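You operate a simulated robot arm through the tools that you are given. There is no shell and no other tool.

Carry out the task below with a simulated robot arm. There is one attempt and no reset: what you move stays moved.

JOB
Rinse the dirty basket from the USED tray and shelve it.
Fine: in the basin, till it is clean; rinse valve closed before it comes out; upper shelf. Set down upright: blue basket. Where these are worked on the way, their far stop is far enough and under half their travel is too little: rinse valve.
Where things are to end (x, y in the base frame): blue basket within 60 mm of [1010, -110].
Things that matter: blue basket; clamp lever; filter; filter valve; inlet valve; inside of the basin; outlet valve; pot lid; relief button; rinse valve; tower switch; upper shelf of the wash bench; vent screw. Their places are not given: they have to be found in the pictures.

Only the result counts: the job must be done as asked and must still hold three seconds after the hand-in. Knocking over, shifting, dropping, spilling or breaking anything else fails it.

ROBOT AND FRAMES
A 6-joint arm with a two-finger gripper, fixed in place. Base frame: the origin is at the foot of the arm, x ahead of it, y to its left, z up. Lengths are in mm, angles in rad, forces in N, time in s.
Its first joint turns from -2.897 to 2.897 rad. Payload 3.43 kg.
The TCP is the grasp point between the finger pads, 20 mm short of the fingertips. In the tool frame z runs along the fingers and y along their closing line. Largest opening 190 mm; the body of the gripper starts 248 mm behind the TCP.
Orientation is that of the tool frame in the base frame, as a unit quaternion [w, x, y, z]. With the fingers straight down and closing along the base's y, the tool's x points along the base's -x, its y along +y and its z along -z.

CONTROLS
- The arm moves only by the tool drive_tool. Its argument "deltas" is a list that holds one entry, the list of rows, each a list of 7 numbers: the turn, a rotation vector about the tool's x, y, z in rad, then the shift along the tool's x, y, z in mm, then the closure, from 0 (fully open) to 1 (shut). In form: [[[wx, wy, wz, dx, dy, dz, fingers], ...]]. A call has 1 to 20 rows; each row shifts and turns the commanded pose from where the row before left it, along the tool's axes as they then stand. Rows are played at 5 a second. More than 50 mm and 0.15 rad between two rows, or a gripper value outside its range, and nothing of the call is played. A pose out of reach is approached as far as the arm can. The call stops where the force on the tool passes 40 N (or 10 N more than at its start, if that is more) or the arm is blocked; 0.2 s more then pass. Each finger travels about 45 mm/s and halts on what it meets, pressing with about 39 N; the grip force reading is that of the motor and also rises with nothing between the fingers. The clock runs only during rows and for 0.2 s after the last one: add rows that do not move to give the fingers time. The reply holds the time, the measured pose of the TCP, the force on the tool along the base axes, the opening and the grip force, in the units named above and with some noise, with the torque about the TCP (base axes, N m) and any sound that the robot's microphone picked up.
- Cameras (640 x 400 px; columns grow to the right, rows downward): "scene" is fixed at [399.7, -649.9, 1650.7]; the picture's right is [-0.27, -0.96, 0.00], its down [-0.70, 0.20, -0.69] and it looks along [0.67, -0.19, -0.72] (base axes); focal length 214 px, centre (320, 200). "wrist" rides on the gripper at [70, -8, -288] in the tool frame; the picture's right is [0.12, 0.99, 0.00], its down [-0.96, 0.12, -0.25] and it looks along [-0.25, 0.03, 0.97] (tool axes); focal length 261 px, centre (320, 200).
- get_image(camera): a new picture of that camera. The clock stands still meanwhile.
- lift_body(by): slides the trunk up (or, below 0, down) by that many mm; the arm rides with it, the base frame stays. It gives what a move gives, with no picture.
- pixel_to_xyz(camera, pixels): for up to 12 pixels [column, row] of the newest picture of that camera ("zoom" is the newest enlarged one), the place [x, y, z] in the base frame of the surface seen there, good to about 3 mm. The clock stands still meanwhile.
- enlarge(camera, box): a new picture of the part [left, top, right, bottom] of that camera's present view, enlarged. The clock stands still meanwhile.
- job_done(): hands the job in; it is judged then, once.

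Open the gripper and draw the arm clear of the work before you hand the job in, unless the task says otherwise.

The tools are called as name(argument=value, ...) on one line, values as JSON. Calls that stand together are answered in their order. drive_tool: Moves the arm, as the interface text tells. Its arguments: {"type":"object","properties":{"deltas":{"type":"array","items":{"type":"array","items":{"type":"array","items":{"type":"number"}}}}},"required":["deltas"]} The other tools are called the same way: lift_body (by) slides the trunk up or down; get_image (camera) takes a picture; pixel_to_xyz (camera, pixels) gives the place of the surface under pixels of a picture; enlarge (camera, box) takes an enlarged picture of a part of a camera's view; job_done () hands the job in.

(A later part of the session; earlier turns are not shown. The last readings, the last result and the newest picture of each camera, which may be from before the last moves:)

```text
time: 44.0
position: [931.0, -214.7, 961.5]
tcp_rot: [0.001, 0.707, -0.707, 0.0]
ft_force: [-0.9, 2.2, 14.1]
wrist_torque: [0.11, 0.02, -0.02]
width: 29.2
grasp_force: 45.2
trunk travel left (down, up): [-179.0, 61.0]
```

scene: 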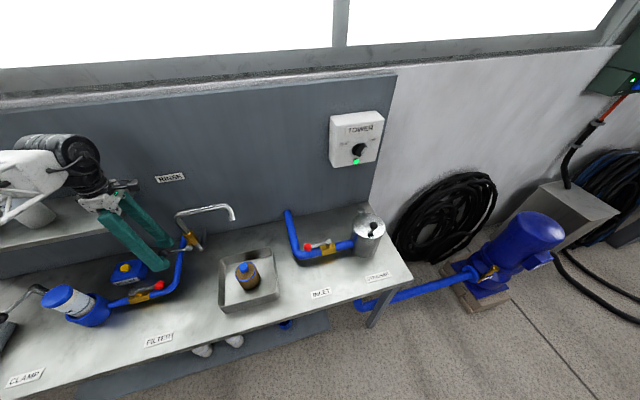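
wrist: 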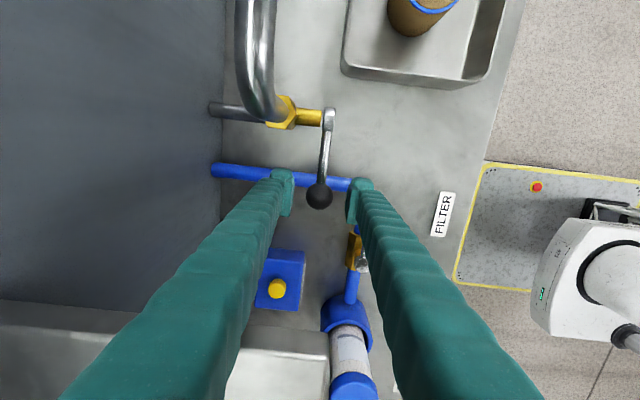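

Both directions show ~15 N, which could be valve friction or pad slip. I look at the lever angle from the cameras.

enlarge(camera="scene", box=[140, 210, 230, 270])

enlarge(camera="wrist", box=[260, 90, 380, 220])

```text
6.67 times, centred on (185, 240) of scene
```

zoom: 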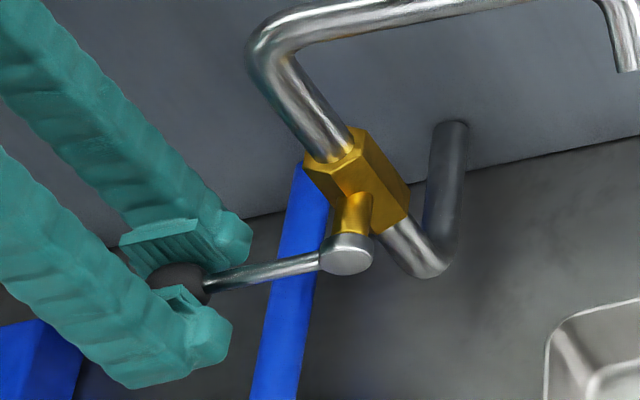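

```text
3.08 times, centred on (320, 155) of wrist
```

zoom: 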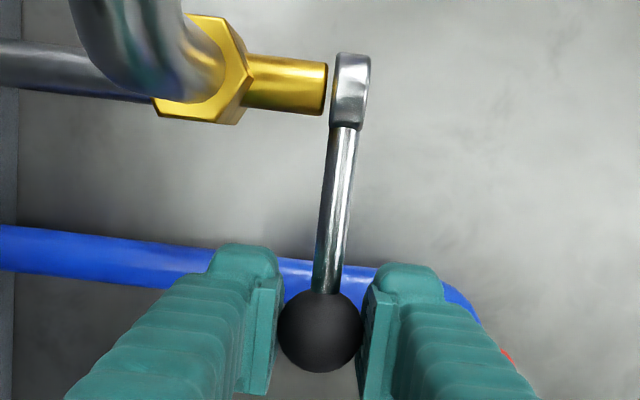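

I measure the lever rod and ball heights in the current state from the scene zoom.

enlarge(camera="scene", box=[140, 210, 230, 270])

pixel_to_xyz(camera="zoom", pixels=[[300, 264], [280, 268], [260, 272], [240, 276], [220, 281], [180, 275], [195, 272], [348, 255], [345, 240], [170, 285]])

```text
6.67 times, centred on (185, 240) of scene
```

zoom: 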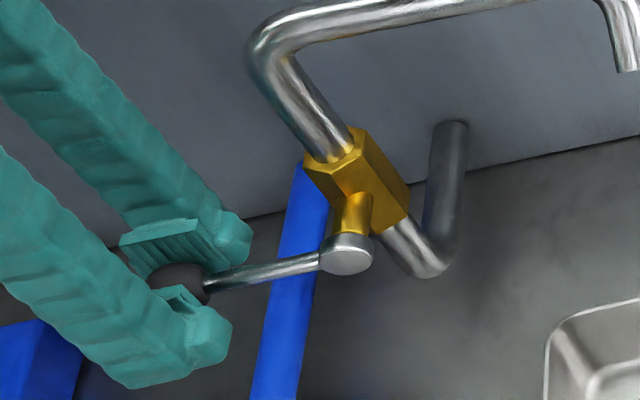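

```text
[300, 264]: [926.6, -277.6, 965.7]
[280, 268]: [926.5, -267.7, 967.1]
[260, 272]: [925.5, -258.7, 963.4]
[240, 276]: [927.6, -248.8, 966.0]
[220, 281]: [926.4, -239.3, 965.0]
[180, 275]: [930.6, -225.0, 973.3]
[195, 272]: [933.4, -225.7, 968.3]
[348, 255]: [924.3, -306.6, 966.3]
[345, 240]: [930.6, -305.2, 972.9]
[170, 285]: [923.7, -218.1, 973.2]
```

The reading is within noise, so I make a larger move: 10 mm downward along the arc, then look.

drive_tool(deltas=[[[0, 0, 0, 0, 0, 2.5, 1], [0, 0, 0, 0, 0, 2.5, 1], [0, 0, 0, 0, 0, 2.5, 1], [0, 0, 0, 0.5, 0, 2.5, 1], [0, 0, 0, 0, 0, 0, 1]]])

enlarge(camera="scene", box=[140, 210, 230, 270])

pixel_to_xyz(camera="zoom", pixels=[[300, 264], [280, 268], [260, 272], [240, 276], [220, 281], [180, 285], [195, 285], [170, 295]])

```text
time: 45.3
position: [929.4, -214.4, 953.7]
tcp_rot: [0.0, -0.707, 0.707, -0.001]
ft_force: [-6.8, 2.7, 16.4]
wrist_torque: [0.88, -0.03, -0.03]
width: 27.4
grasp_force: 44.9
trunk travel left (down, up): [-179.0, 61.0]
stopped in row 5: the force on the tool passed its limit at 40 N (the readings are from after the stop); the commanded pose is now the measured one
```

```text
6.67 times, centred on (185, 240) of scene
```

zoom: 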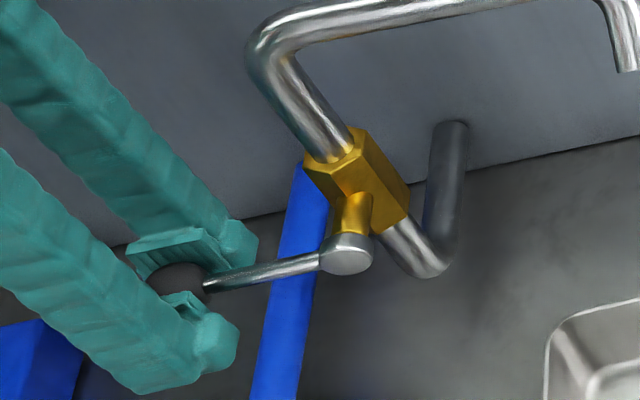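

```text
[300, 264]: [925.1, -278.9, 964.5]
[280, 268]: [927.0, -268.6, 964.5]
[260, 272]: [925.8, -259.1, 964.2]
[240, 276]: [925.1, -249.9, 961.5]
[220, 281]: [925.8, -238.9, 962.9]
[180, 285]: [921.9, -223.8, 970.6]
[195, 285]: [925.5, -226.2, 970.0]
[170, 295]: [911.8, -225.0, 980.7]
```

The rod did not move and the pads slid down the ball (width 27, >40 N): downward is the closed stop. I reopen, re-centre on the ball at z≈966 and regrip to turn upward.

drive_tool(deltas=[[[0, 0, 0, 0, 0, 0, 0.75], [0, 0, 0, 0, 0, 0, 0.75], [0, 0, 0, 0, -0.5, -6, 0.75], [0, 0, 0, 0, 0, -6, 0.75], [0, 0, 0, 0, 0, 0, 0.75], [0, 0, 0, 0, 0, 0, 1], [0, 0, 0, 0, 0, 0, 1], [0, 0, 0, 0, 0, 0, 1], [0, 0, 0, 0, 0, 0, 1]]])

```text
time: 47.3
position: [930.4, -213.9, 965.9]
tcp_rot: [0.001, -0.707, 0.707, -0.001]
ft_force: [-12.3, 0.8, -2.4]
wrist_torque: [0.12, 0.06, 0.01]
width: 30.3
grasp_force: 45.1
trunk travel left (down, up): [-179.0, 61.0]
```

Re-gripped at 30.3 mm; I relieve the x force by 1 mm and turn upward by ~0.12 rad along the arc (radius 89 mm).

drive_tool(deltas=[[[0, 0, 0, 0, 1.1, 0, 1], [0, 0, 0, 0.05, 0, -2.7, 1], [0, 0, 0, 0.1, 0, -2.7, 1], [0, 0, 0, 0.2, 0, -2.7, 1], [0, 0, 0, 0.3, 0, -2.6, 1], [0, 0, 0, 0, 0, 0, 1]]])

enlarge(camera="scene", box=[140, 210, 230, 270])

pixel_to_xyz(camera="zoom", pixels=[[300, 262], [280, 264], [260, 266], [240, 269], [220, 272], [180, 275]])

```text
time: 48.7
position: [930.2, -215.1, 974.6]
tcp_rot: [0.001, -0.707, 0.707, -0.001]
ft_force: [-6.3, 3.5, -15.9]
wrist_torque: [1.34, 0.08, 0.02]
width: 30.4
grasp_force: 44.8
trunk travel left (down, up): [-179.0, 61.0]
```

```text
6.67 times, centred on (185, 240) of scene
```

zoom: 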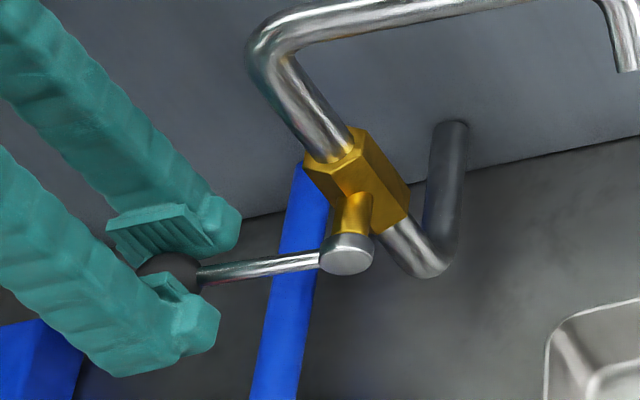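

```text
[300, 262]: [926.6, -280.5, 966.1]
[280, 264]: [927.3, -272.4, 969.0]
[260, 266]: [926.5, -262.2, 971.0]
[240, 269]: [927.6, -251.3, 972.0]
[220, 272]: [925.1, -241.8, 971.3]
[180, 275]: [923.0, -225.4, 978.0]
```

The rod end rose (z≈971 at y −241 versus 963 before) and the grip width stayed 30.4: upward is the opening direction, with ~16 N friction. I continue along the arc to about 0.6 rad.

drive_tool(deltas=[[[0, 0, 0, 1.09, 0, -6.67, 1], [0, 0, 0, 2.2, 0, -8.62, 1], [0, 0, 0, 3.06, 0, -8.36, 1], [0, 0, 0, 3.87, 0, -8.01, 1], [0, 0, 0, 4.64, 0, -7.58, 1], [0, 0, 0, 0, 0, 0, 1]]])

enlarge(camera="scene", box=[140, 190, 260, 270])

```text
time: 50.1
position: [929.5, -229.3, 1016.6]
tcp_rot: [-0.002, 0.707, -0.707, 0.002]
ft_force: [-5.5, 12.9, 6.5]
wrist_torque: [0.16, 0.13, 0.12]
width: 27.6
grasp_force: 44.6
trunk travel left (down, up): [-179.0, 61.0]
```

```text
5.00 times, centred on (200, 230) of scene
```

zoom: 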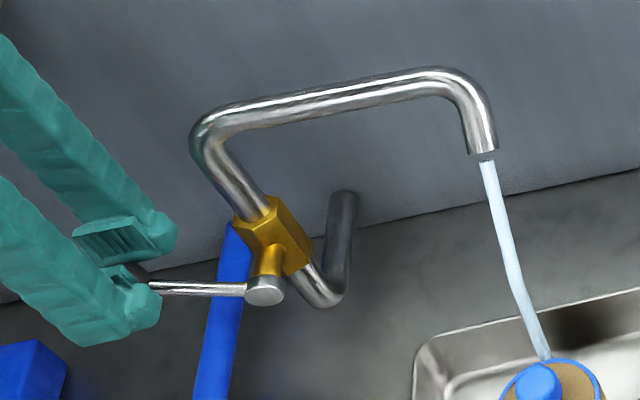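

Water now runs from the spout and lands on the basket. The grip width shrank to 27.6, so I check the lever angle and where the stream lands.

pixel_to_xyz(camera="zoom", pixels=[[240, 289], [210, 289], [180, 289], [160, 289], [265, 290], [490, 180], [510, 260], [540, 350], [535, 385], [590, 385], [145, 275], [130, 280]])

enlarge(camera="wrist", box=[220, 0, 520, 240])

enlarge(camera="scene", box=[200, 200, 300, 320])

```text
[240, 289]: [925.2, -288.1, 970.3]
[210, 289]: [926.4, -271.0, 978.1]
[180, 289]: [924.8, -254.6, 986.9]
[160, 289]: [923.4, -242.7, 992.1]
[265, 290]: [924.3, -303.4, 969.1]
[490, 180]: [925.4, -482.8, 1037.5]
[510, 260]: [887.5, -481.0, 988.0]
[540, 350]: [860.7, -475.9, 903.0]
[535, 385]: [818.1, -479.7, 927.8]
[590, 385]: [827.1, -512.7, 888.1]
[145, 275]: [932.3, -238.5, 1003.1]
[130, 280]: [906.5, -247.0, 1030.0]
```

```text
1.67 times, centred on (370, 120) of wrist
```

zoom: 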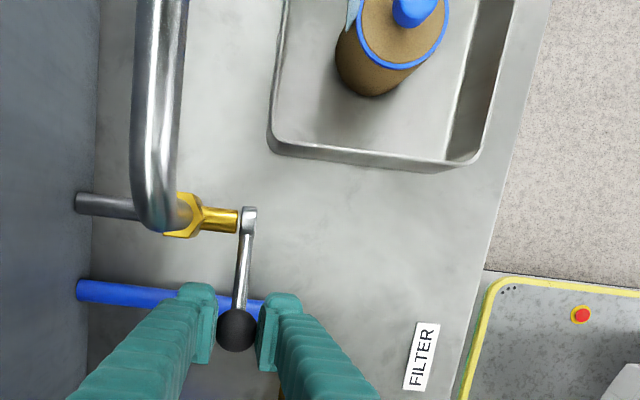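

```text
3.33 times, centred on (250, 260) of scene
```

zoom: 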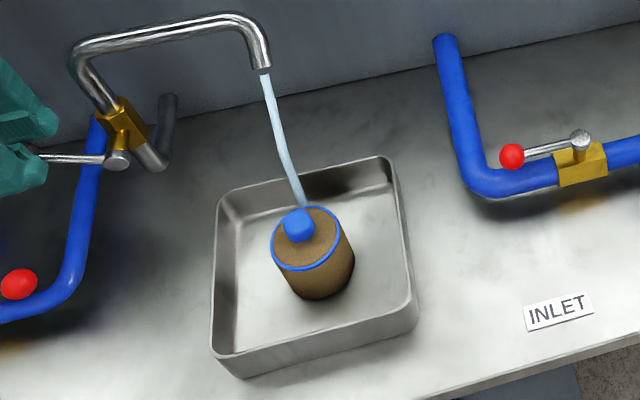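

The lever is only at ~0.45 rad (ball ≈ y −223, z 1003); the pads slid up on the ball because friction alone is marginal. I'll open slightly, re-centre on the ball and tilt the tool forward 0.7 rad, so one finger sits partly under the ball and can push it up.

drive_tool(deltas=[[[0, 0, 0, 0, 0, 0, 0.74], [0, 0, 0, 0, 0, 0, 0.74], [0, 0, 0, -3, 0, 7, 0.74], [0, 0, 0, -3, 0, 7, 0.74], [0.14, 0, 0, 0, 0, 0, 0.74], [0.14, 0, 0, 0, 0, 0, 0.74], [0.14, 0, 0, 0, 0, 0, 0.74], [0.14, 0, 0, 0, 0, 0, 0.74], [0.14, 0, 0, 0, 0, 0, 0.74], [0, 0, 0, 0, 0, 0, 0.74]]])

get_image(camera="wrist")

enlarge(camera="scene", box=[130, 190, 280, 300])

```text
time: 52.3
position: [929.3, -224.3, 1000.8]
tcp_rot: [0.243, -0.664, 0.664, -0.244]
ft_force: [0.0, 0.2, 0.6]
wrist_torque: [0.01, 0.02, -0.01]
width: 49.2
grasp_force: 0.2
trunk travel left (down, up): [-179.0, 61.0]
```

```text
taken
```

wrist: 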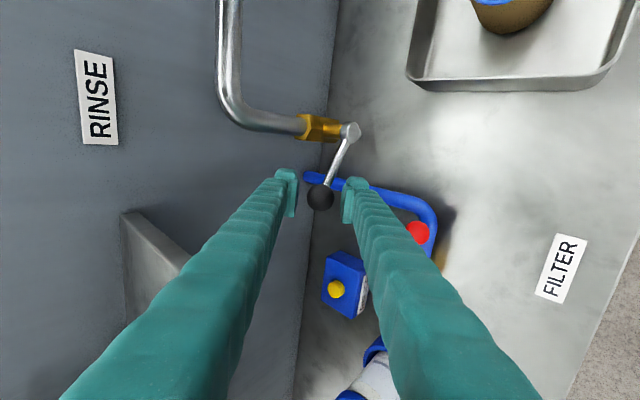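

```text
3.64 times, centred on (205, 245) of scene
```

zoom: 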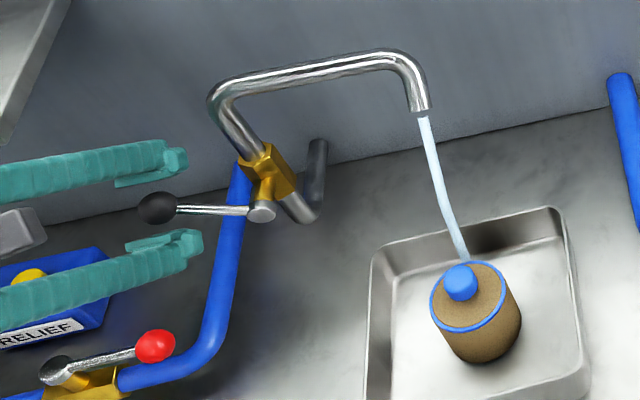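

The ball at (320,197) lies between the tilted fingers, one now below it. I grip and continue the arc from 0.45 to 0.75 rad, then check.

drive_tool(deltas=[[[0, 0, 0, 0, 0, 0, 1], [0, 0, 0, 0, 0, 0, 1], [0, 0, 0, 0, 0, 0, 1], [0, 0, 0, 2.1, -2.5, -3.0, 1], [0, 0, 0, 2.17, -2.53, -2.97, 1], [0, 0, 0, 2.5, -2.36, -2.81, 1], [0, 0, 0, 2.52, -2.36, -2.81, 1], [0, 0, 0, 2.86, -2.2, -2.6, 1], [0, 0, 0, 2.87, -2.2, -2.6, 1], [0, 0, 0, 0, 0, 0, 1]]])

enlarge(camera="scene", box=[130, 190, 280, 300])

```text
time: 54.5
position: [929.9, -240.4, 1021.6]
tcp_rot: [0.243, -0.664, 0.664, -0.242]
ft_force: [-5.9, 4.0, -24.0]
wrist_torque: [1.51, 0.22, 0.25]
width: 28.3
grasp_force: 44.7
trunk travel left (down, up): [-179.0, 61.0]
```

```text
3.64 times, centred on (205, 245) of scene
```

zoom: 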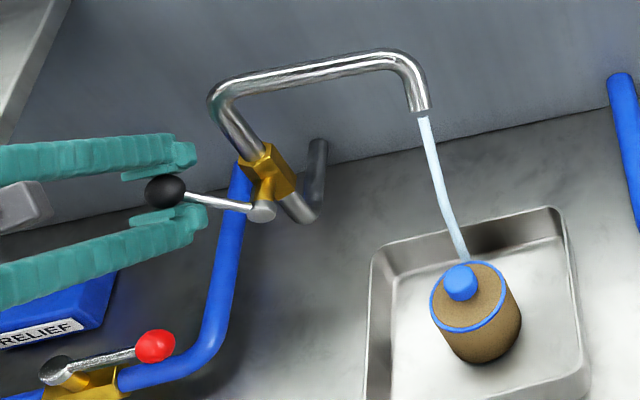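

The lever rose further. I measure its present angle from the rod and ball.

pixel_to_xyz(camera="zoom", pixels=[[240, 206], [225, 202], [210, 199], [195, 196], [165, 192], [262, 212], [460, 255], [460, 285]])

enlarge(camera="wrist", box=[250, 90, 400, 230])

```text
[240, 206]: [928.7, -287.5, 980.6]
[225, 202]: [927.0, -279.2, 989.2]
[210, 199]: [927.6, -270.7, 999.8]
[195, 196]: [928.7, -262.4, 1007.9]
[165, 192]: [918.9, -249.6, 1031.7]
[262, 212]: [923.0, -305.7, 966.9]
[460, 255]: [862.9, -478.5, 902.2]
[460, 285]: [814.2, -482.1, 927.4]
```

```text
2.86 times, centred on (325, 160) of wrist
```

zoom: 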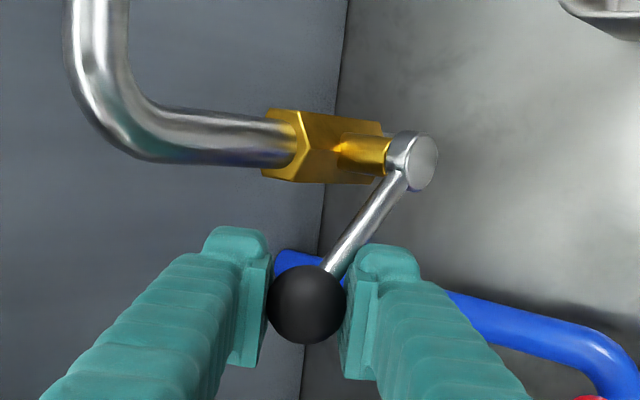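

The lever is at ~0.82 rad (47°). I continue the arc to about 1.02 rad, still clear of the brass body.

drive_tool(deltas=[[[0, 0, 0, 3.4, -1.85, -2.2, 1], [0, 0, 0, 3.4, -1.85, -2.2, 1], [0, 0, 0, 3.67, -1.62, -1.92, 1], [0, 0, 0, 3.67, -1.62, -1.92, 1], [0, 0, 0, 0, 0, 0, 1]]])

enlarge(camera="scene", box=[130, 190, 280, 300])

enlarge(camera="wrist", box=[250, 90, 400, 230])

```text
time: 55.7
position: [929.1, -253.9, 1034.8]
tcp_rot: [-0.242, 0.664, -0.664, 0.243]
ft_force: [-32.5, 17.3, -13.5]
wrist_torque: [1.88, 0.9, -0.36]
width: 29.2
grasp_force: 44.9
trunk travel left (down, up): [-179.0, 61.0]
```

```text
3.64 times, centred on (205, 245) of scene
```

zoom: 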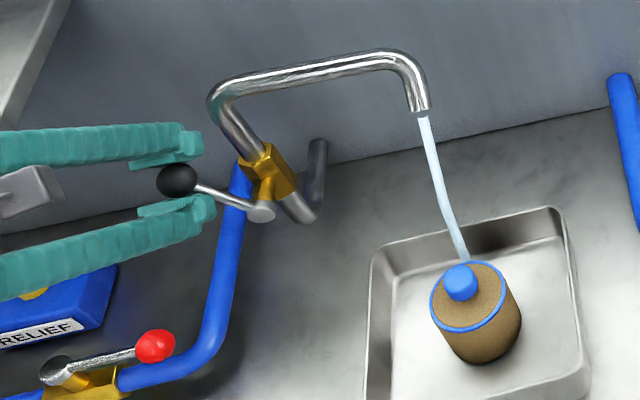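

```text
2.86 times, centred on (325, 160) of wrist
```

zoom: 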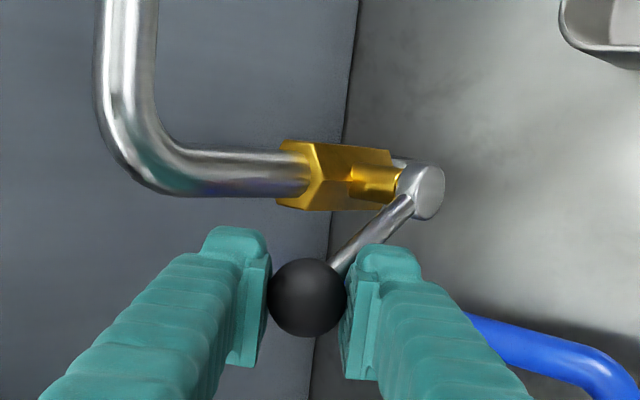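

A −32 N x-force: the rod now presses against the lower finger. I stop here, open the grip and measure the lever angle.

drive_tool(deltas=[[[0, 0, 0, 0, 0, 0, 0.74], [0, 0, 0, 0, 0, 0, 0.74], [0, 0, 0, 0, 0, 0, 0.74]]])

enlarge(camera="scene", box=[130, 190, 280, 300])

pixel_to_xyz(camera="zoom", pixels=[[240, 204], [225, 198], [210, 192], [200, 188], [177, 180], [262, 212], [460, 250], [272, 150], [240, 120], [250, 155]])

```text
time: 56.5
position: [930.3, -254.3, 1034.2]
tcp_rot: [-0.243, 0.664, -0.664, 0.244]
ft_force: [-0.1, 0.7, 0.1]
wrist_torque: [-0.03, 0.01, -0.04]
width: 49.4
grasp_force: 0.1
trunk travel left (down, up): [-179.0, 61.0]
```

```text
3.64 times, centred on (205, 245) of scene
```

zoom: 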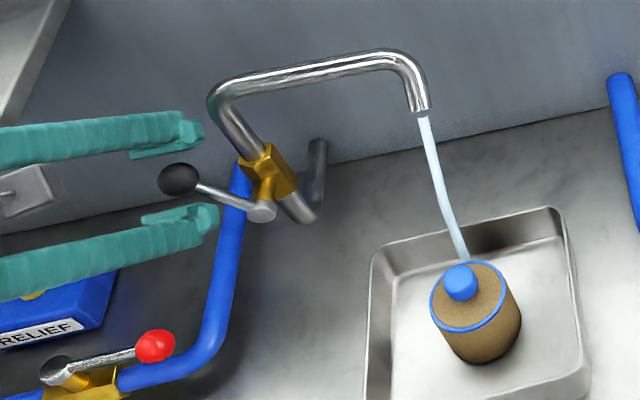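

```text
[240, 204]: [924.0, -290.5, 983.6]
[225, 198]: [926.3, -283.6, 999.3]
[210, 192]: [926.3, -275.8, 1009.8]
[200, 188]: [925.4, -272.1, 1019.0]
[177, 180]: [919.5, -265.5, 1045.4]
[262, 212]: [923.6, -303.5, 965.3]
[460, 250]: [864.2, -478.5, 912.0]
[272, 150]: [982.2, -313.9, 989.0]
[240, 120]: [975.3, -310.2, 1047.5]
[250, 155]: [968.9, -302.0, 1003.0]
```

The lever is at ~1.09 rad (62°). I retreat along the tool axis, close the fingers, move to the +y side of the ball and come back in, so that I can push the ball to its far stop.

drive_tool(deltas=[[[0, 0, 0, 0, 0, -30, 0.74], [0, 0, 0, 0, 0, -35, 0.74], [0, 0, 0, -20, 0, 0, 0.74], [0, 0, 0, -20, 0, 0, 1], [0, 0, 0, 0, -6.4, -7.6, 1], [0, 0, 0, 0, 0, 0, 1], [0, 0, 0, 0, 0, 0, 1], [0, 0, 0, 0, 0, 30, 1], [0, 0, 0, 0, 0, 35, 1], [0, 0, 0, 0, 0, 0, 1]]])

enlarge(camera="scene", box=[130, 190, 280, 300])

get_image(camera="wrist")

```text
time: 58.7
position: [930.0, -214.3, 1043.5]
tcp_rot: [-0.243, 0.664, -0.664, 0.243]
ft_force: [0.0, -0.4, 0.0]
wrist_torque: [0.0, 0.0, 0.03]
width: 0.0
grasp_force: 34.6
trunk travel left (down, up): [-179.0, 61.0]
```

```text
3.64 times, centred on (205, 245) of scene
```

zoom: 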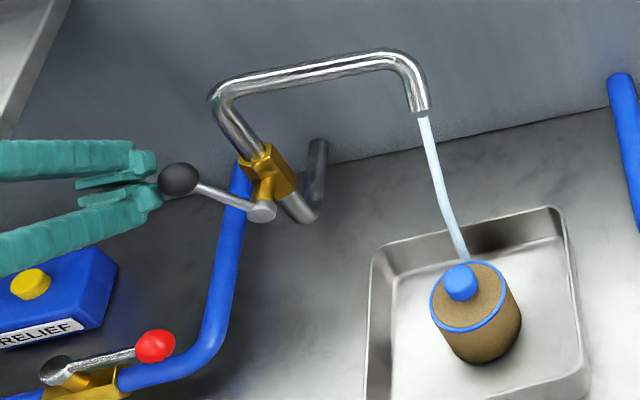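

```text
taken
```

wrist: 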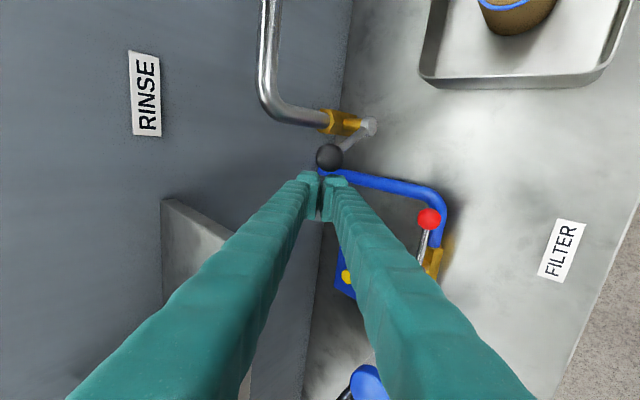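

The closed fingers stand just to the +y side of the ball. I push in −y in 4 mm steps toward the far stop.

drive_tool(deltas=[[[0, 0, 0, 4, 0, 0, 1], [0, 0, 0, 4, 0, 0, 1], [0, 0, 0, 4, 0, 0, 1], [0, 0, 0, 4, 0, 0, 1], [0, 0, 0, 4, 0, 0, 1], [0, 0, 0, 4, 0, 0, 1], [0, 0, 0, 4, 0, 0, 1], [0, 0, 0, 4, 0, 0, 1], [0, 0, 0, 4, 0, 0, 1], [0, 0, 0, 4, 0, 0, 1], [0, 0, 0, 4, 0, 0, 1], [0, 0, 0, 0, 0, 0, 1]]])

enlarge(camera="scene", box=[130, 190, 280, 300])

```text
time: 61.3
position: [928.9, -257.8, 1043.4]
tcp_rot: [0.242, -0.664, 0.664, -0.243]
ft_force: [0.7, 1.4, 0.8]
wrist_torque: [0.0, 0.02, 0.09]
width: 0.0
grasp_force: 34.1
trunk travel left (down, up): [-179.0, 61.0]
```

```text
3.64 times, centred on (205, 245) of scene
```

zoom: 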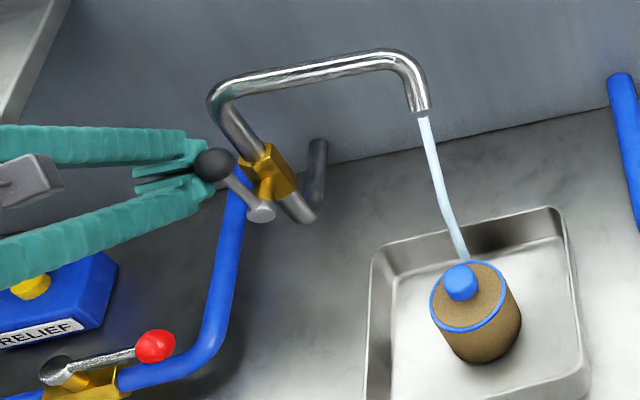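

The lever is nearly vertical now with low force. I push on up to 14 mm more, to find the stop.

drive_tool(deltas=[[[0, 0, 0, 3, 0, 0, 1], [0, 0, 0, 3, 0, 0, 1], [0, 0, 0, 3, 0, 0, 1], [0, 0, 0, 2, 0, 0, 1], [0, 0, 0, 0, 0, 0, 1]]])

enlarge(camera="scene", box=[130, 190, 280, 300])

pixel_to_xyz(camera="zoom", pixels=[[255, 198], [248, 190], [240, 182], [220, 165], [262, 212], [235, 175]])

```text
time: 62.5
position: [930.5, -264.6, 1044.0]
tcp_rot: [-0.243, 0.665, -0.664, 0.242]
ft_force: [9.6, 36.7, 1.1]
wrist_torque: [0.08, 0.33, 0.48]
width: 0.1
grasp_force: 34.7
trunk travel left (down, up): [-179.0, 61.0]
```

```text
3.64 times, centred on (205, 245) of scene
```

zoom: 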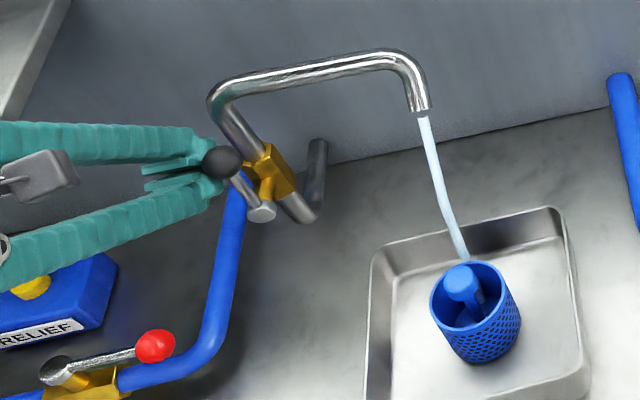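

```text
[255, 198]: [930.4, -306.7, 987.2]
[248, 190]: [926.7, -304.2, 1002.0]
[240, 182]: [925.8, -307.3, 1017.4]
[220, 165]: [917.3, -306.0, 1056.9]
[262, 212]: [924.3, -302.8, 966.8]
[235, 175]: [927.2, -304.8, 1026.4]
```

The lever is vertical at its far stop (37 N), and the basket now shows clean blue mesh. Now I close the valve: back off, retract, move round to the −y side of the lever and come back in.

drive_tool(deltas=[[[0, 0, 0, -6, 0, 0, 1], [0, 0, 0, -6, 0, 0, 1], [0, 0, 0, 0, 0, -30, 1], [0, 0, 0, 0, 0, -40, 1], [0, 0, 0, 32, 0, 0, 1], [0, 0, 0, 32, 0, 0, 1], [0, 0, 0, 34, 0, 0, 1], [0, 0, 0, 0, 0, 0, 1]]])

get_image(camera="wrist")

enlarge(camera="scene", box=[130, 190, 290, 320])

```text
time: 64.3
position: [886.3, -356.2, 1095.6]
tcp_rot: [-0.243, 0.664, -0.664, 0.242]
ft_force: [0.5, -0.6, -0.6]
wrist_torque: [0.01, 0.01, -0.03]
width: 0.0
grasp_force: 34.3
trunk travel left (down, up): [-179.0, 61.0]
```

```text
taken
```

wrist: 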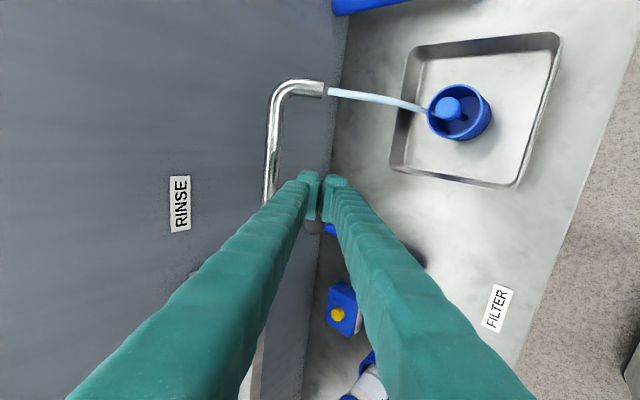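

```text
3.08 times, centred on (210, 255) of scene
```

zoom: 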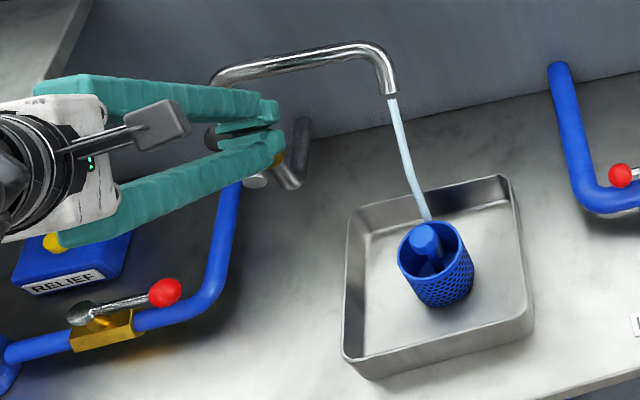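

The fingers are on the −y side. I advance alongside the lever and push it in +y along the arc, down to about 0.8 rad.

drive_tool(deltas=[[[0, 0, 0, 0, 0, 30, 1], [0, 0, 0, 0, 0, 35, 1], [0, 0, 0, 0, 0, 0, 1], [0, 0, 0, -6, 0, 0, 1], [0, 0, 0, -6, 0, 0, 1], [0, 0, 0, -5, 0, 0, 1], [0, 0, 0, -7.5, 0.42, 0.5, 1], [0, 0, 0, -7.5, 0.42, 0.5, 1], [0, 0, 0, -5.7, 1.03, 1.22, 1], [0, 0, 0, -5.7, 1.03, 1.22, 1], [0, 0, 0, -5.7, 1.03, 1.22, 1], [0, 0, 0, -5.3, 1.74, 2.07, 1], [0, 0, 0, -5.3, 1.74, 2.07, 1], [0, 0, 0, -5.3, 1.74, 2.07, 1], [0, 0, 0, 0, 0, 0, 1]]])

enlarge(camera="scene", box=[130, 190, 290, 320])

get_image(camera="wrist")

```text
time: 67.5
position: [927.4, -288.5, 1032.4]
tcp_rot: [0.243, -0.664, 0.664, -0.242]
ft_force: [-2.3, -1.9, 2.0]
wrist_torque: [-0.02, 0.04, 0.06]
width: 0.1
grasp_force: 34.6
trunk travel left (down, up): [-179.0, 61.0]
```

```text
3.08 times, centred on (210, 255) of scene
```

zoom: 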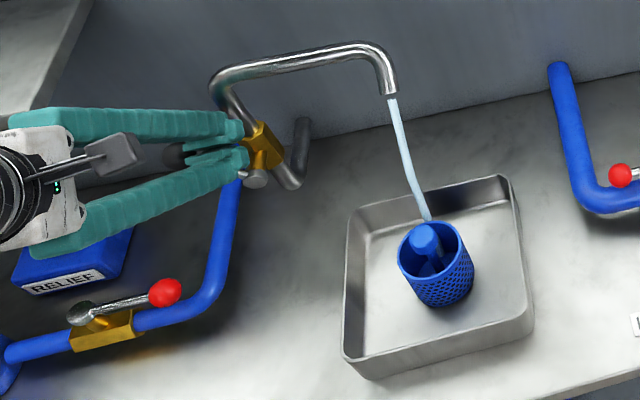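

```text
taken
```

wrist: 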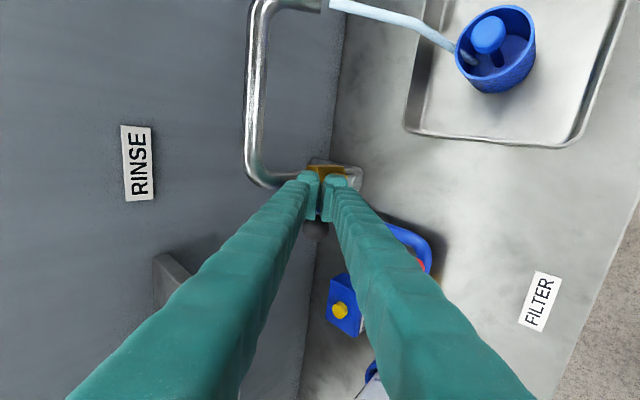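

The push works with low force. I continue to about 0.7 rad.

drive_tool(deltas=[[[0, 0, 0, -4.6, 2.38, 2.83, 1], [0, 0, 0, -4.6, 2.38, 2.83, 1], [0, 0, 0, -4.7, 2.38, 2.83, 1], [0, 0, 0, -3.1, 2.1, 2.5, 1], [0, 0, 0, -3.1, 2.1, 2.5, 1], [0, 0, 0, 0, 0, 0, 1]]])

enlarge(camera="scene", box=[130, 190, 290, 320])

```text
time: 68.9
position: [926.9, -269.6, 1015.7]
tcp_rot: [0.243, -0.664, 0.664, -0.243]
ft_force: [-1.6, -1.9, 2.2]
wrist_torque: [-0.03, 0.06, 0.03]
width: 0.1
grasp_force: 34.5
trunk travel left (down, up): [-179.0, 61.0]
```

```text
3.08 times, centred on (210, 255) of scene
```

zoom: 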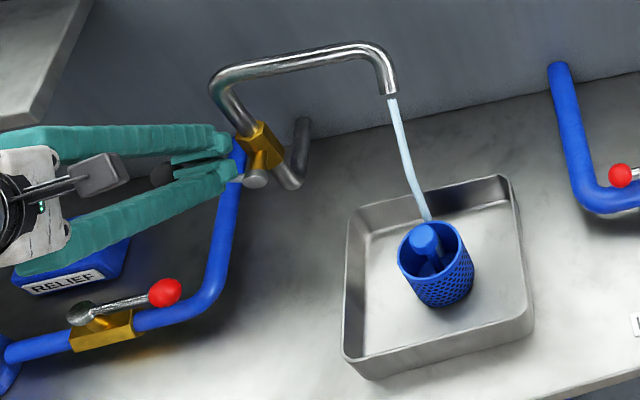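

The lever has come down well. I retract along the tool axis to free the view and measure its angle.

drive_tool(deltas=[[[0, 0, 0, 1, 0, -30, 1], [0, 0, 0, 0, 0, -40, 1], [0, 0, 0, 0, 0, -40, 1], [0, 0, 0, 0, 0, 0, 1]]])

enlarge(camera="scene", box=[130, 190, 280, 300])

get_image(camera="wrist")

```text
time: 69.9
position: [856.1, -269.6, 1099.2]
tcp_rot: [0.242, -0.664, 0.664, -0.243]
ft_force: [-0.5, 0.6, 0.9]
wrist_torque: [0.01, 0.01, -0.01]
width: 0.0
grasp_force: 34.4
trunk travel left (down, up): [-179.0, 61.0]
```

```text
3.64 times, centred on (205, 245) of scene
```

zoom: 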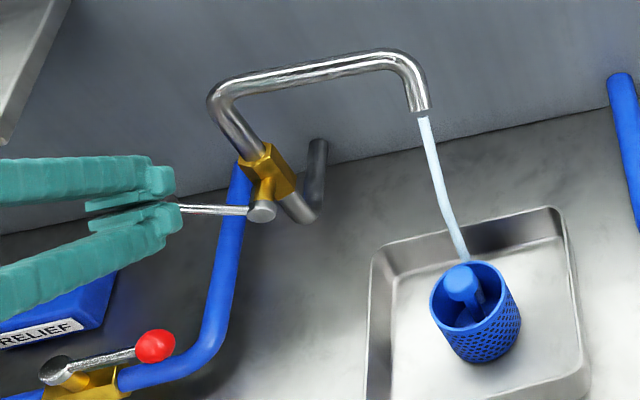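

```text
taken
```

wrist: 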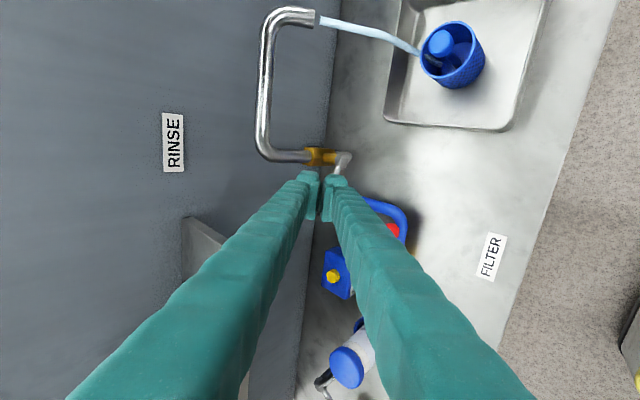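

The rod is at about 0.45 rad again. I untilt the tool to vertical and move above the ball at about (928,−224).

drive_tool(deltas=[[[-0.14, 0, 0, 0, 0, 0, 1], [-0.14, 0, 0, 0, 0, 0, 1], [-0.14, 0, 0, 0, 0, 0, 1], [-0.14, 0, 0, 0, 0, 0, 1], [-0.14, 0, 0, 0, 0, 0, 1], [0, 0, 0, -22, -36, 0, 1], [0, 0, 0, -22, -36, 0, 1], [0, 0, 0, 0, 0, 0, 1], [0, 0, 0, 0, 0, 0, 1]]])

enlarge(camera="scene", box=[130, 190, 280, 300])

get_image(camera="wrist")

```text
time: 71.9
position: [927.6, -226.6, 1099.0]
tcp_rot: [0.0, -0.707, 0.707, -0.001]
ft_force: [0.3, 0.2, 0.6]
wrist_torque: [0.0, -0.01, 0.02]
width: 0.0
grasp_force: 34.3
trunk travel left (down, up): [-179.0, 61.0]
```

```text
3.64 times, centred on (205, 245) of scene
```

zoom: 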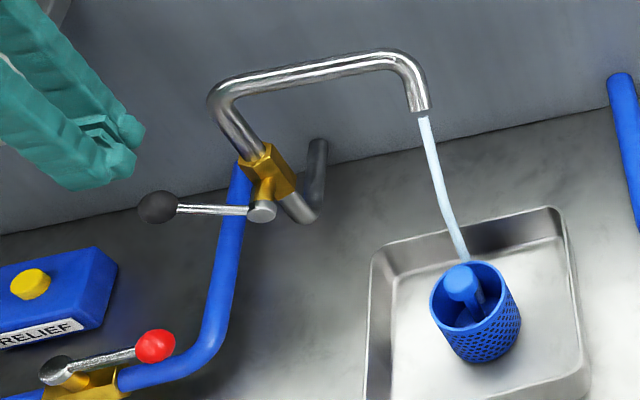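

```text
taken
```

wrist: 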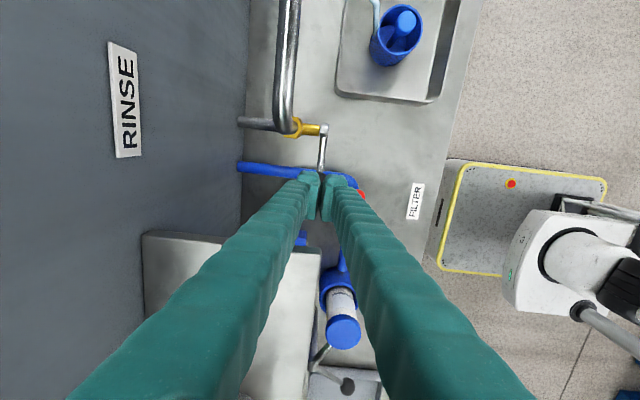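

I measure the ball and rod before pressing down.

pixel_to_xyz(camera="zoom", pixels=[[157, 205], [150, 200], [165, 212], [190, 209], [215, 210], [240, 210]])

```text
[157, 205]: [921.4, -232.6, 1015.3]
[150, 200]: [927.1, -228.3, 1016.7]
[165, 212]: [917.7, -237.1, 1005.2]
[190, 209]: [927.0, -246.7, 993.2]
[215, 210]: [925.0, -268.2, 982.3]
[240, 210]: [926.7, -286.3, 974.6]
```

Lever is at 0.44 rad, ball centre ≈(928,−222,1002). I press down on it with the closed fingertips, following the arc toward the closed stop.

drive_tool(deltas=[[[0, 0, 0, -3, 0, 30, 1], [0, 0, 0, -2, 0, 25, 1], [0, 0, 0, 0, 0, 4, 1], [0, 0, 0, -0.6, 0, 4, 1], [0, 0, 0, -0.6, 0, 4, 1], [0, 0, 0, -0.6, 0, 4, 1], [0, 0, 0, -0.6, 0, 4, 1], [0, 0, 0, -0.6, 0, 4, 1], [0, 0, 0, -0.6, 0, 4, 1], [0, 0, 0, -0.6, 0, 4, 1], [0, 0, 0, -0.6, 0, 4, 1], [0, 0, 0, -0.6, 0, 4, 1], [0, 0, 0, 0, 0, 0, 1]]])

enlarge(camera="scene", box=[130, 190, 280, 300])

```text
time: 74.7
position: [927.1, -215.9, 1004.4]
tcp_rot: [0.001, -0.707, 0.708, -0.001]
ft_force: [-0.2, 0.4, -0.1]
wrist_torque: [0.03, 0.01, 0.03]
width: 0.0
grasp_force: 34.1
trunk travel left (down, up): [-179.0, 61.0]
```

```text
3.64 times, centred on (205, 245) of scene
```

zoom: 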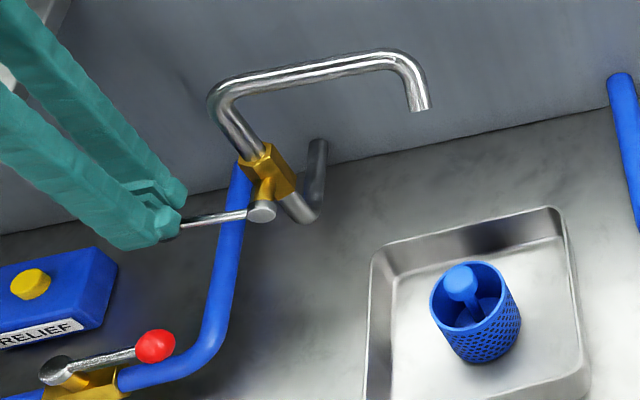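

The water has stopped. I press on in 1.5 mm steps until the closed stop is felt.

drive_tool(deltas=[[[0, 0, 0, 0, 0, 1.5, 1], [0, 0, 0, 0, 0, 1.5, 1], [0, 0, 0, 0, 0, 1.5, 1], [0, 0, 0, 0, 0, 1.5, 1], [0, 0, 0, 0, 0, 0, 1]]])

```text
time: 75.9
position: [927.0, -217.1, 997.3]
tcp_rot: [0.001, -0.707, 0.707, -0.001]
ft_force: [-0.3, 0.6, -0.4]
wrist_torque: [0.0, 0.04, -0.02]
width: 0.1
grasp_force: 34.4
trunk travel left (down, up): [-179.0, 61.0]
```

No stop force yet at z 997. I continue in small steps.

drive_tool(deltas=[[[0, 0, 0, 0, 0, 1, 1], [0, 0, 0, 0, 0, 1, 1], [0, 0, 0, 0, 0, 0, 1]]])

enlarge(camera="scene", box=[130, 190, 280, 300])

pixel_to_xyz(camera="zoom", pixels=[[245, 213], [230, 215], [215, 218], [200, 220], [190, 222], [262, 212]])

```text
time: 76.7
position: [927.3, -215.6, 997.6]
tcp_rot: [-0.001, 0.707, -0.707, 0.001]
ft_force: [0.1, -0.1, 0.6]
wrist_torque: [-0.01, 0.01, 0.0]
width: 0.0
grasp_force: 34.2
trunk travel left (down, up): [-179.0, 61.0]
```

```text
3.64 times, centred on (205, 245) of scene
```

zoom: 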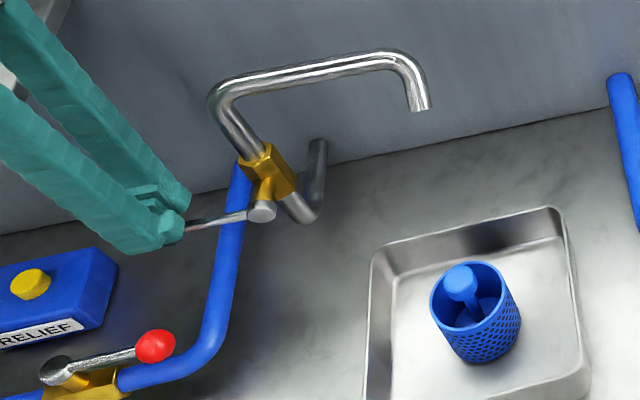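

```text
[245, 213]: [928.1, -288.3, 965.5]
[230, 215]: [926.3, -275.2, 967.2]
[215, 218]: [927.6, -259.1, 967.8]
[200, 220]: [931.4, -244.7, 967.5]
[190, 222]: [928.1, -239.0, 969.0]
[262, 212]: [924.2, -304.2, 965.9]
```

The rod is nearly level (965 to 969). I keep pressing in 1 mm steps until a contact force shows.

drive_tool(deltas=[[[0, 0, 0, 0, 0, 1, 1], [0, 0, 0, 0, 0, 1, 1], [0, 0, 0, 0, 0, 1, 1], [0, 0, 0, 0, 0, 0, 1]]])

```text
time: 77.7
position: [927.5, -216.6, 993.7]
tcp_rot: [0.001, -0.707, 0.707, 0.0]
ft_force: [0.6, 0.8, 3.6]
wrist_torque: [0.05, -0.04, 0.02]
width: 0.2
grasp_force: 34.8
trunk travel left (down, up): [-179.0, 61.0]
```

A small force of 3.6 N appears. A few more 1 mm steps to make sure of the stop.

drive_tool(deltas=[[[0, 0, 0, 0, 0, 1, 1], [0, 0, 0, 0, 0, 1, 1], [0, 0, 0, 0, 0, 0, 1]]])

```text
time: 78.5
position: [927.6, -215.2, 992.2]
tcp_rot: [-0.001, 0.707, -0.707, 0.002]
ft_force: [3.1, 2.5, 19.0]
wrist_torque: [0.04, -0.19, -0.07]
width: 0.0
grasp_force: 33.8
trunk travel left (down, up): [-179.0, 61.0]
```

Force is climbing steeply (19 N): the lever is at its closed stop. One more millimetre, then I retreat straight up and look.

drive_tool(deltas=[[[0, 0, 0, 0, 0, 1, 1], [0, 0, 0, 0, 0, 0, 1]]])

drive_tool(deltas=[[[0, 0, 0, 0, 0, -20, 1], [0, 0, 0, 0, 0, -35, 1], [0, 0, 0, 0, 0, -40, 1], [0, 0, 0, 0, 0, -40, 1], [0, 0, 0, 0, 0, -40, 1], [0, 0, 0, 0, 0, -35, 1], [0, 0, 0, 0, 0, 0, 1]]])

enlarge(camera="scene", box=[130, 190, 280, 300])

pixel_to_xyz(camera="zoom", pixels=[[245, 213], [230, 215], [215, 218], [200, 220], [150, 225], [262, 212], [462, 275], [475, 345], [440, 290], [505, 290]])

```text
time: 79.1
position: [928.7, -216.6, 992.7]
tcp_rot: [0.001, -0.707, 0.707, -0.003]
ft_force: [6.1, 2.9, 31.0]
wrist_torque: [0.02, -0.37, -0.09]
width: 0.0
grasp_force: 34.9
trunk travel left (down, up): [-179.0, 61.0]
```

```text
time: 80.7
position: [927.1, -214.8, 1200.5]
tcp_rot: [-0.001, 0.707, -0.707, 0.002]
ft_force: [-0.3, -0.1, 0.0]
wrist_torque: [0.02, 0.02, 0.01]
width: 0.0
grasp_force: 34.1
trunk travel left (down, up): [-179.0, 61.0]
```

```text
3.64 times, centred on (205, 245) of scene
```

zoom: 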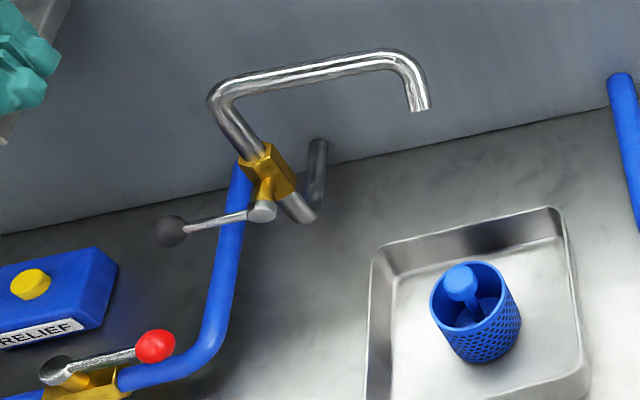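

```text
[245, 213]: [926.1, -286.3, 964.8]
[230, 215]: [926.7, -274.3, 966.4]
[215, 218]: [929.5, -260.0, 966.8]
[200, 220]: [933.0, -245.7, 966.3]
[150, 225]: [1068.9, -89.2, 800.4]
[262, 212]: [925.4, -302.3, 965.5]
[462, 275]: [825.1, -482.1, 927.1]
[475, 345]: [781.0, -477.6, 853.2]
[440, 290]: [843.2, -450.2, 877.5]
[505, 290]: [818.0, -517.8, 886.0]
```

The valve is at its closed stop (31 N, rod level, no water). I turn the tool back +90° so the fingers close along y, then test the reach over the shelf at about (978,−110) with the empty gripper before fetching the basket.

drive_tool(deltas=[[[0, 0, 0.1428, 0, 0, -5, 1], [0, 0, 0.1428, 0, 0, -5, 1], [0, 0, 0.1428, 0, 0, -5, 1], [0, 0, 0.1428, 0, 0, -5, 1], [0, 0, 0.1428, 0, 0, -5, 1], [0, 0, 0.1428, 0, 0, -5, 1], [0, 0, 0.1428, 0, 0, 0, 1], [0, 0, 0.1428, 0, 0, 0, 1], [0, 0, 0.1428, 0, 0, 0, 1], [0, 0, 0.1428, 0, 0, 0, 1], [0, 0, 0.1428, 0, 0, 0, 1], [0, 0, 0, -10, 20, 0, 1], [0, 0, 0, -10, 20, 0, 1], [0, 0, 0, -10, 20, 0, 1], [0, 0, 0, -10, 20, 0, 1], [0, 0, 0, -11, 25, 0, 1], [0, 0, 0, 0, 0, 0, 1], [0, 0, 0, 0, 0, 0, 1]]])

get_image(camera="wrist")

get_image(camera="scene")

```text
time: 84.5
position: [954.0, -104.9, 1197.4]
tcp_rot: [0.005, 0.0, 1.0, -0.001]
ft_force: [-0.1, 0.0, -0.1]
wrist_torque: [-0.02, 0.0, -0.04]
width: 0.0
grasp_force: 34.1
out of reach, approached as far as the arm can: row 2, 3, 4, 5, 6, 12, 13, 14, 15, 16
trunk travel left (down, up): [-179.0, 61.0]
```

```text
taken
```

wrist: 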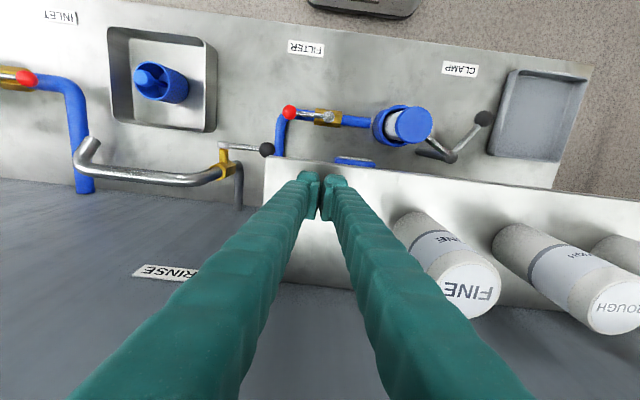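

```text
taken
```

scene: 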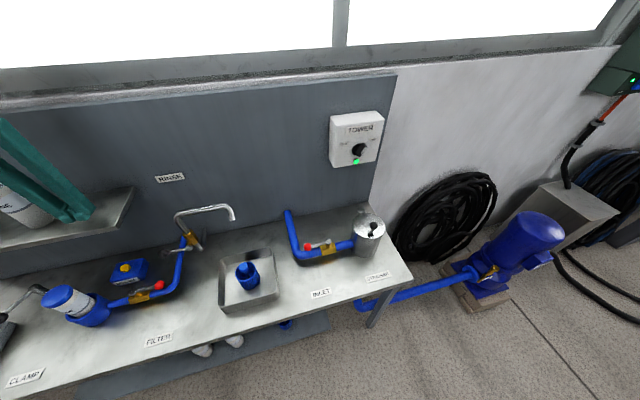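

At z≈1200 the vertical tool reaches only x≈954, so I will grip the basket with the tool tilted forward (about 0.35 rad) and keep that tilt when placing it. First I measure the neighbouring FINE container and the shelf from this view.

pixel_to_xyz(camera="wrist", pixels=[[398, 225], [415, 222], [440, 235], [470, 290], [435, 300], [405, 250], [420, 280], [385, 215], [300, 275], [330, 170], [270, 165], [290, 280]])

enlarge(camera="wrist", box=[340, 150, 540, 330])

```text
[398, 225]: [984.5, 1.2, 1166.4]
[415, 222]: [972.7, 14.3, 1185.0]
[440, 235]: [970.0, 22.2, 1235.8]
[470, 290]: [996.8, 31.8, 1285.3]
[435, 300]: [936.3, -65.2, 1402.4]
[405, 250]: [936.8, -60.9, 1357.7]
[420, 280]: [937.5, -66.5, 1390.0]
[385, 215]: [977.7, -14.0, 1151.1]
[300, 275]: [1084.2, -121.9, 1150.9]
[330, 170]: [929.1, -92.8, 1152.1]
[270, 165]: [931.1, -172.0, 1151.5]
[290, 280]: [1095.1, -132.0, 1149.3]
```

```text
2.22 times, centred on (440, 240) of wrist
```

zoom: 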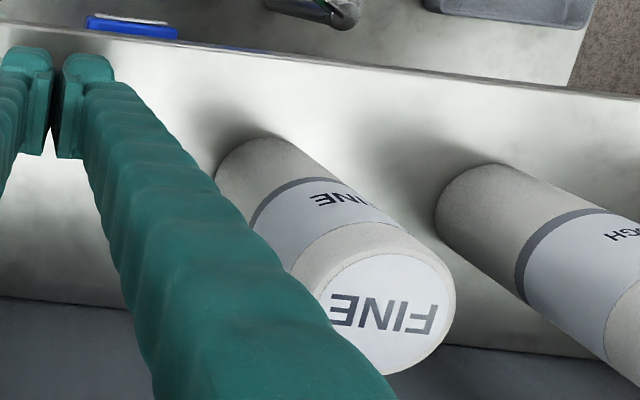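

The FINE container stands at about (1008,32) with its near side at y≈−5; the shelf end is at y≈−177, so (998,−118) leaves room both sides. Now I go back over the basin with the gripper opening to ~100 mm.

drive_tool(deltas=[[[0, 0, 0, 40, 0, 0, 1], [0, 0, 0, 45, 0, 0, 1], [0, 0, 0, 45, 0, 0, 1], [0, 0, 0, 45, 0, 0, 1], [0, 0, 0, 0, -40, 0, 0.7], [0, 0, 0, 0, -45, 0, 0.47], [0, 0, 0, 0, -45, 0, 0.47], [0, 0, 0, 0, -45, 0, 0.47], [0, 0, 0, 0, -45, 0, 0.47], [0, 0, 0, 0, -45, 0, 0.47], [0, 0, 0, 0, -45, 0, 0.47], [0, 0, 0, 0, -40, 0, 0.47], [0, 0, 0, 0, -20, 0, 0.47], [0, 0, 0, 0, 0, 0, 0.47], [0, 0, 0, 0, 0, 0, 0.47]]])

get_image(camera="wrist")

```text
time: 87.7
position: [779.3, -477.5, 1197.8]
tcp_rot: [0.001, -0.001, 1.0, 0.0]
ft_force: [0.0, 0.6, 1.0]
wrist_torque: [0.0, 0.0, -0.03]
width: 100.7
grasp_force: 0.1
trunk travel left (down, up): [-179.0, 61.0]
```

```text
taken
```

wrist: 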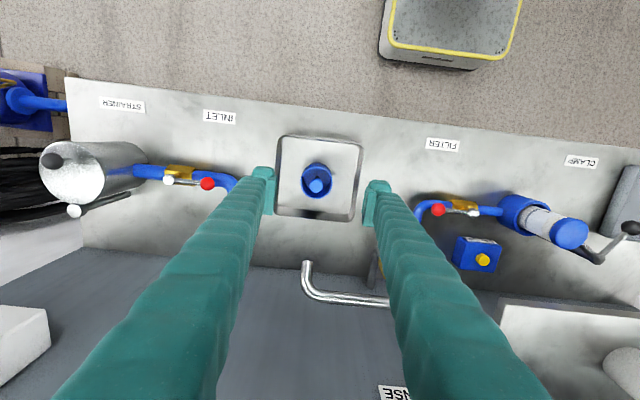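

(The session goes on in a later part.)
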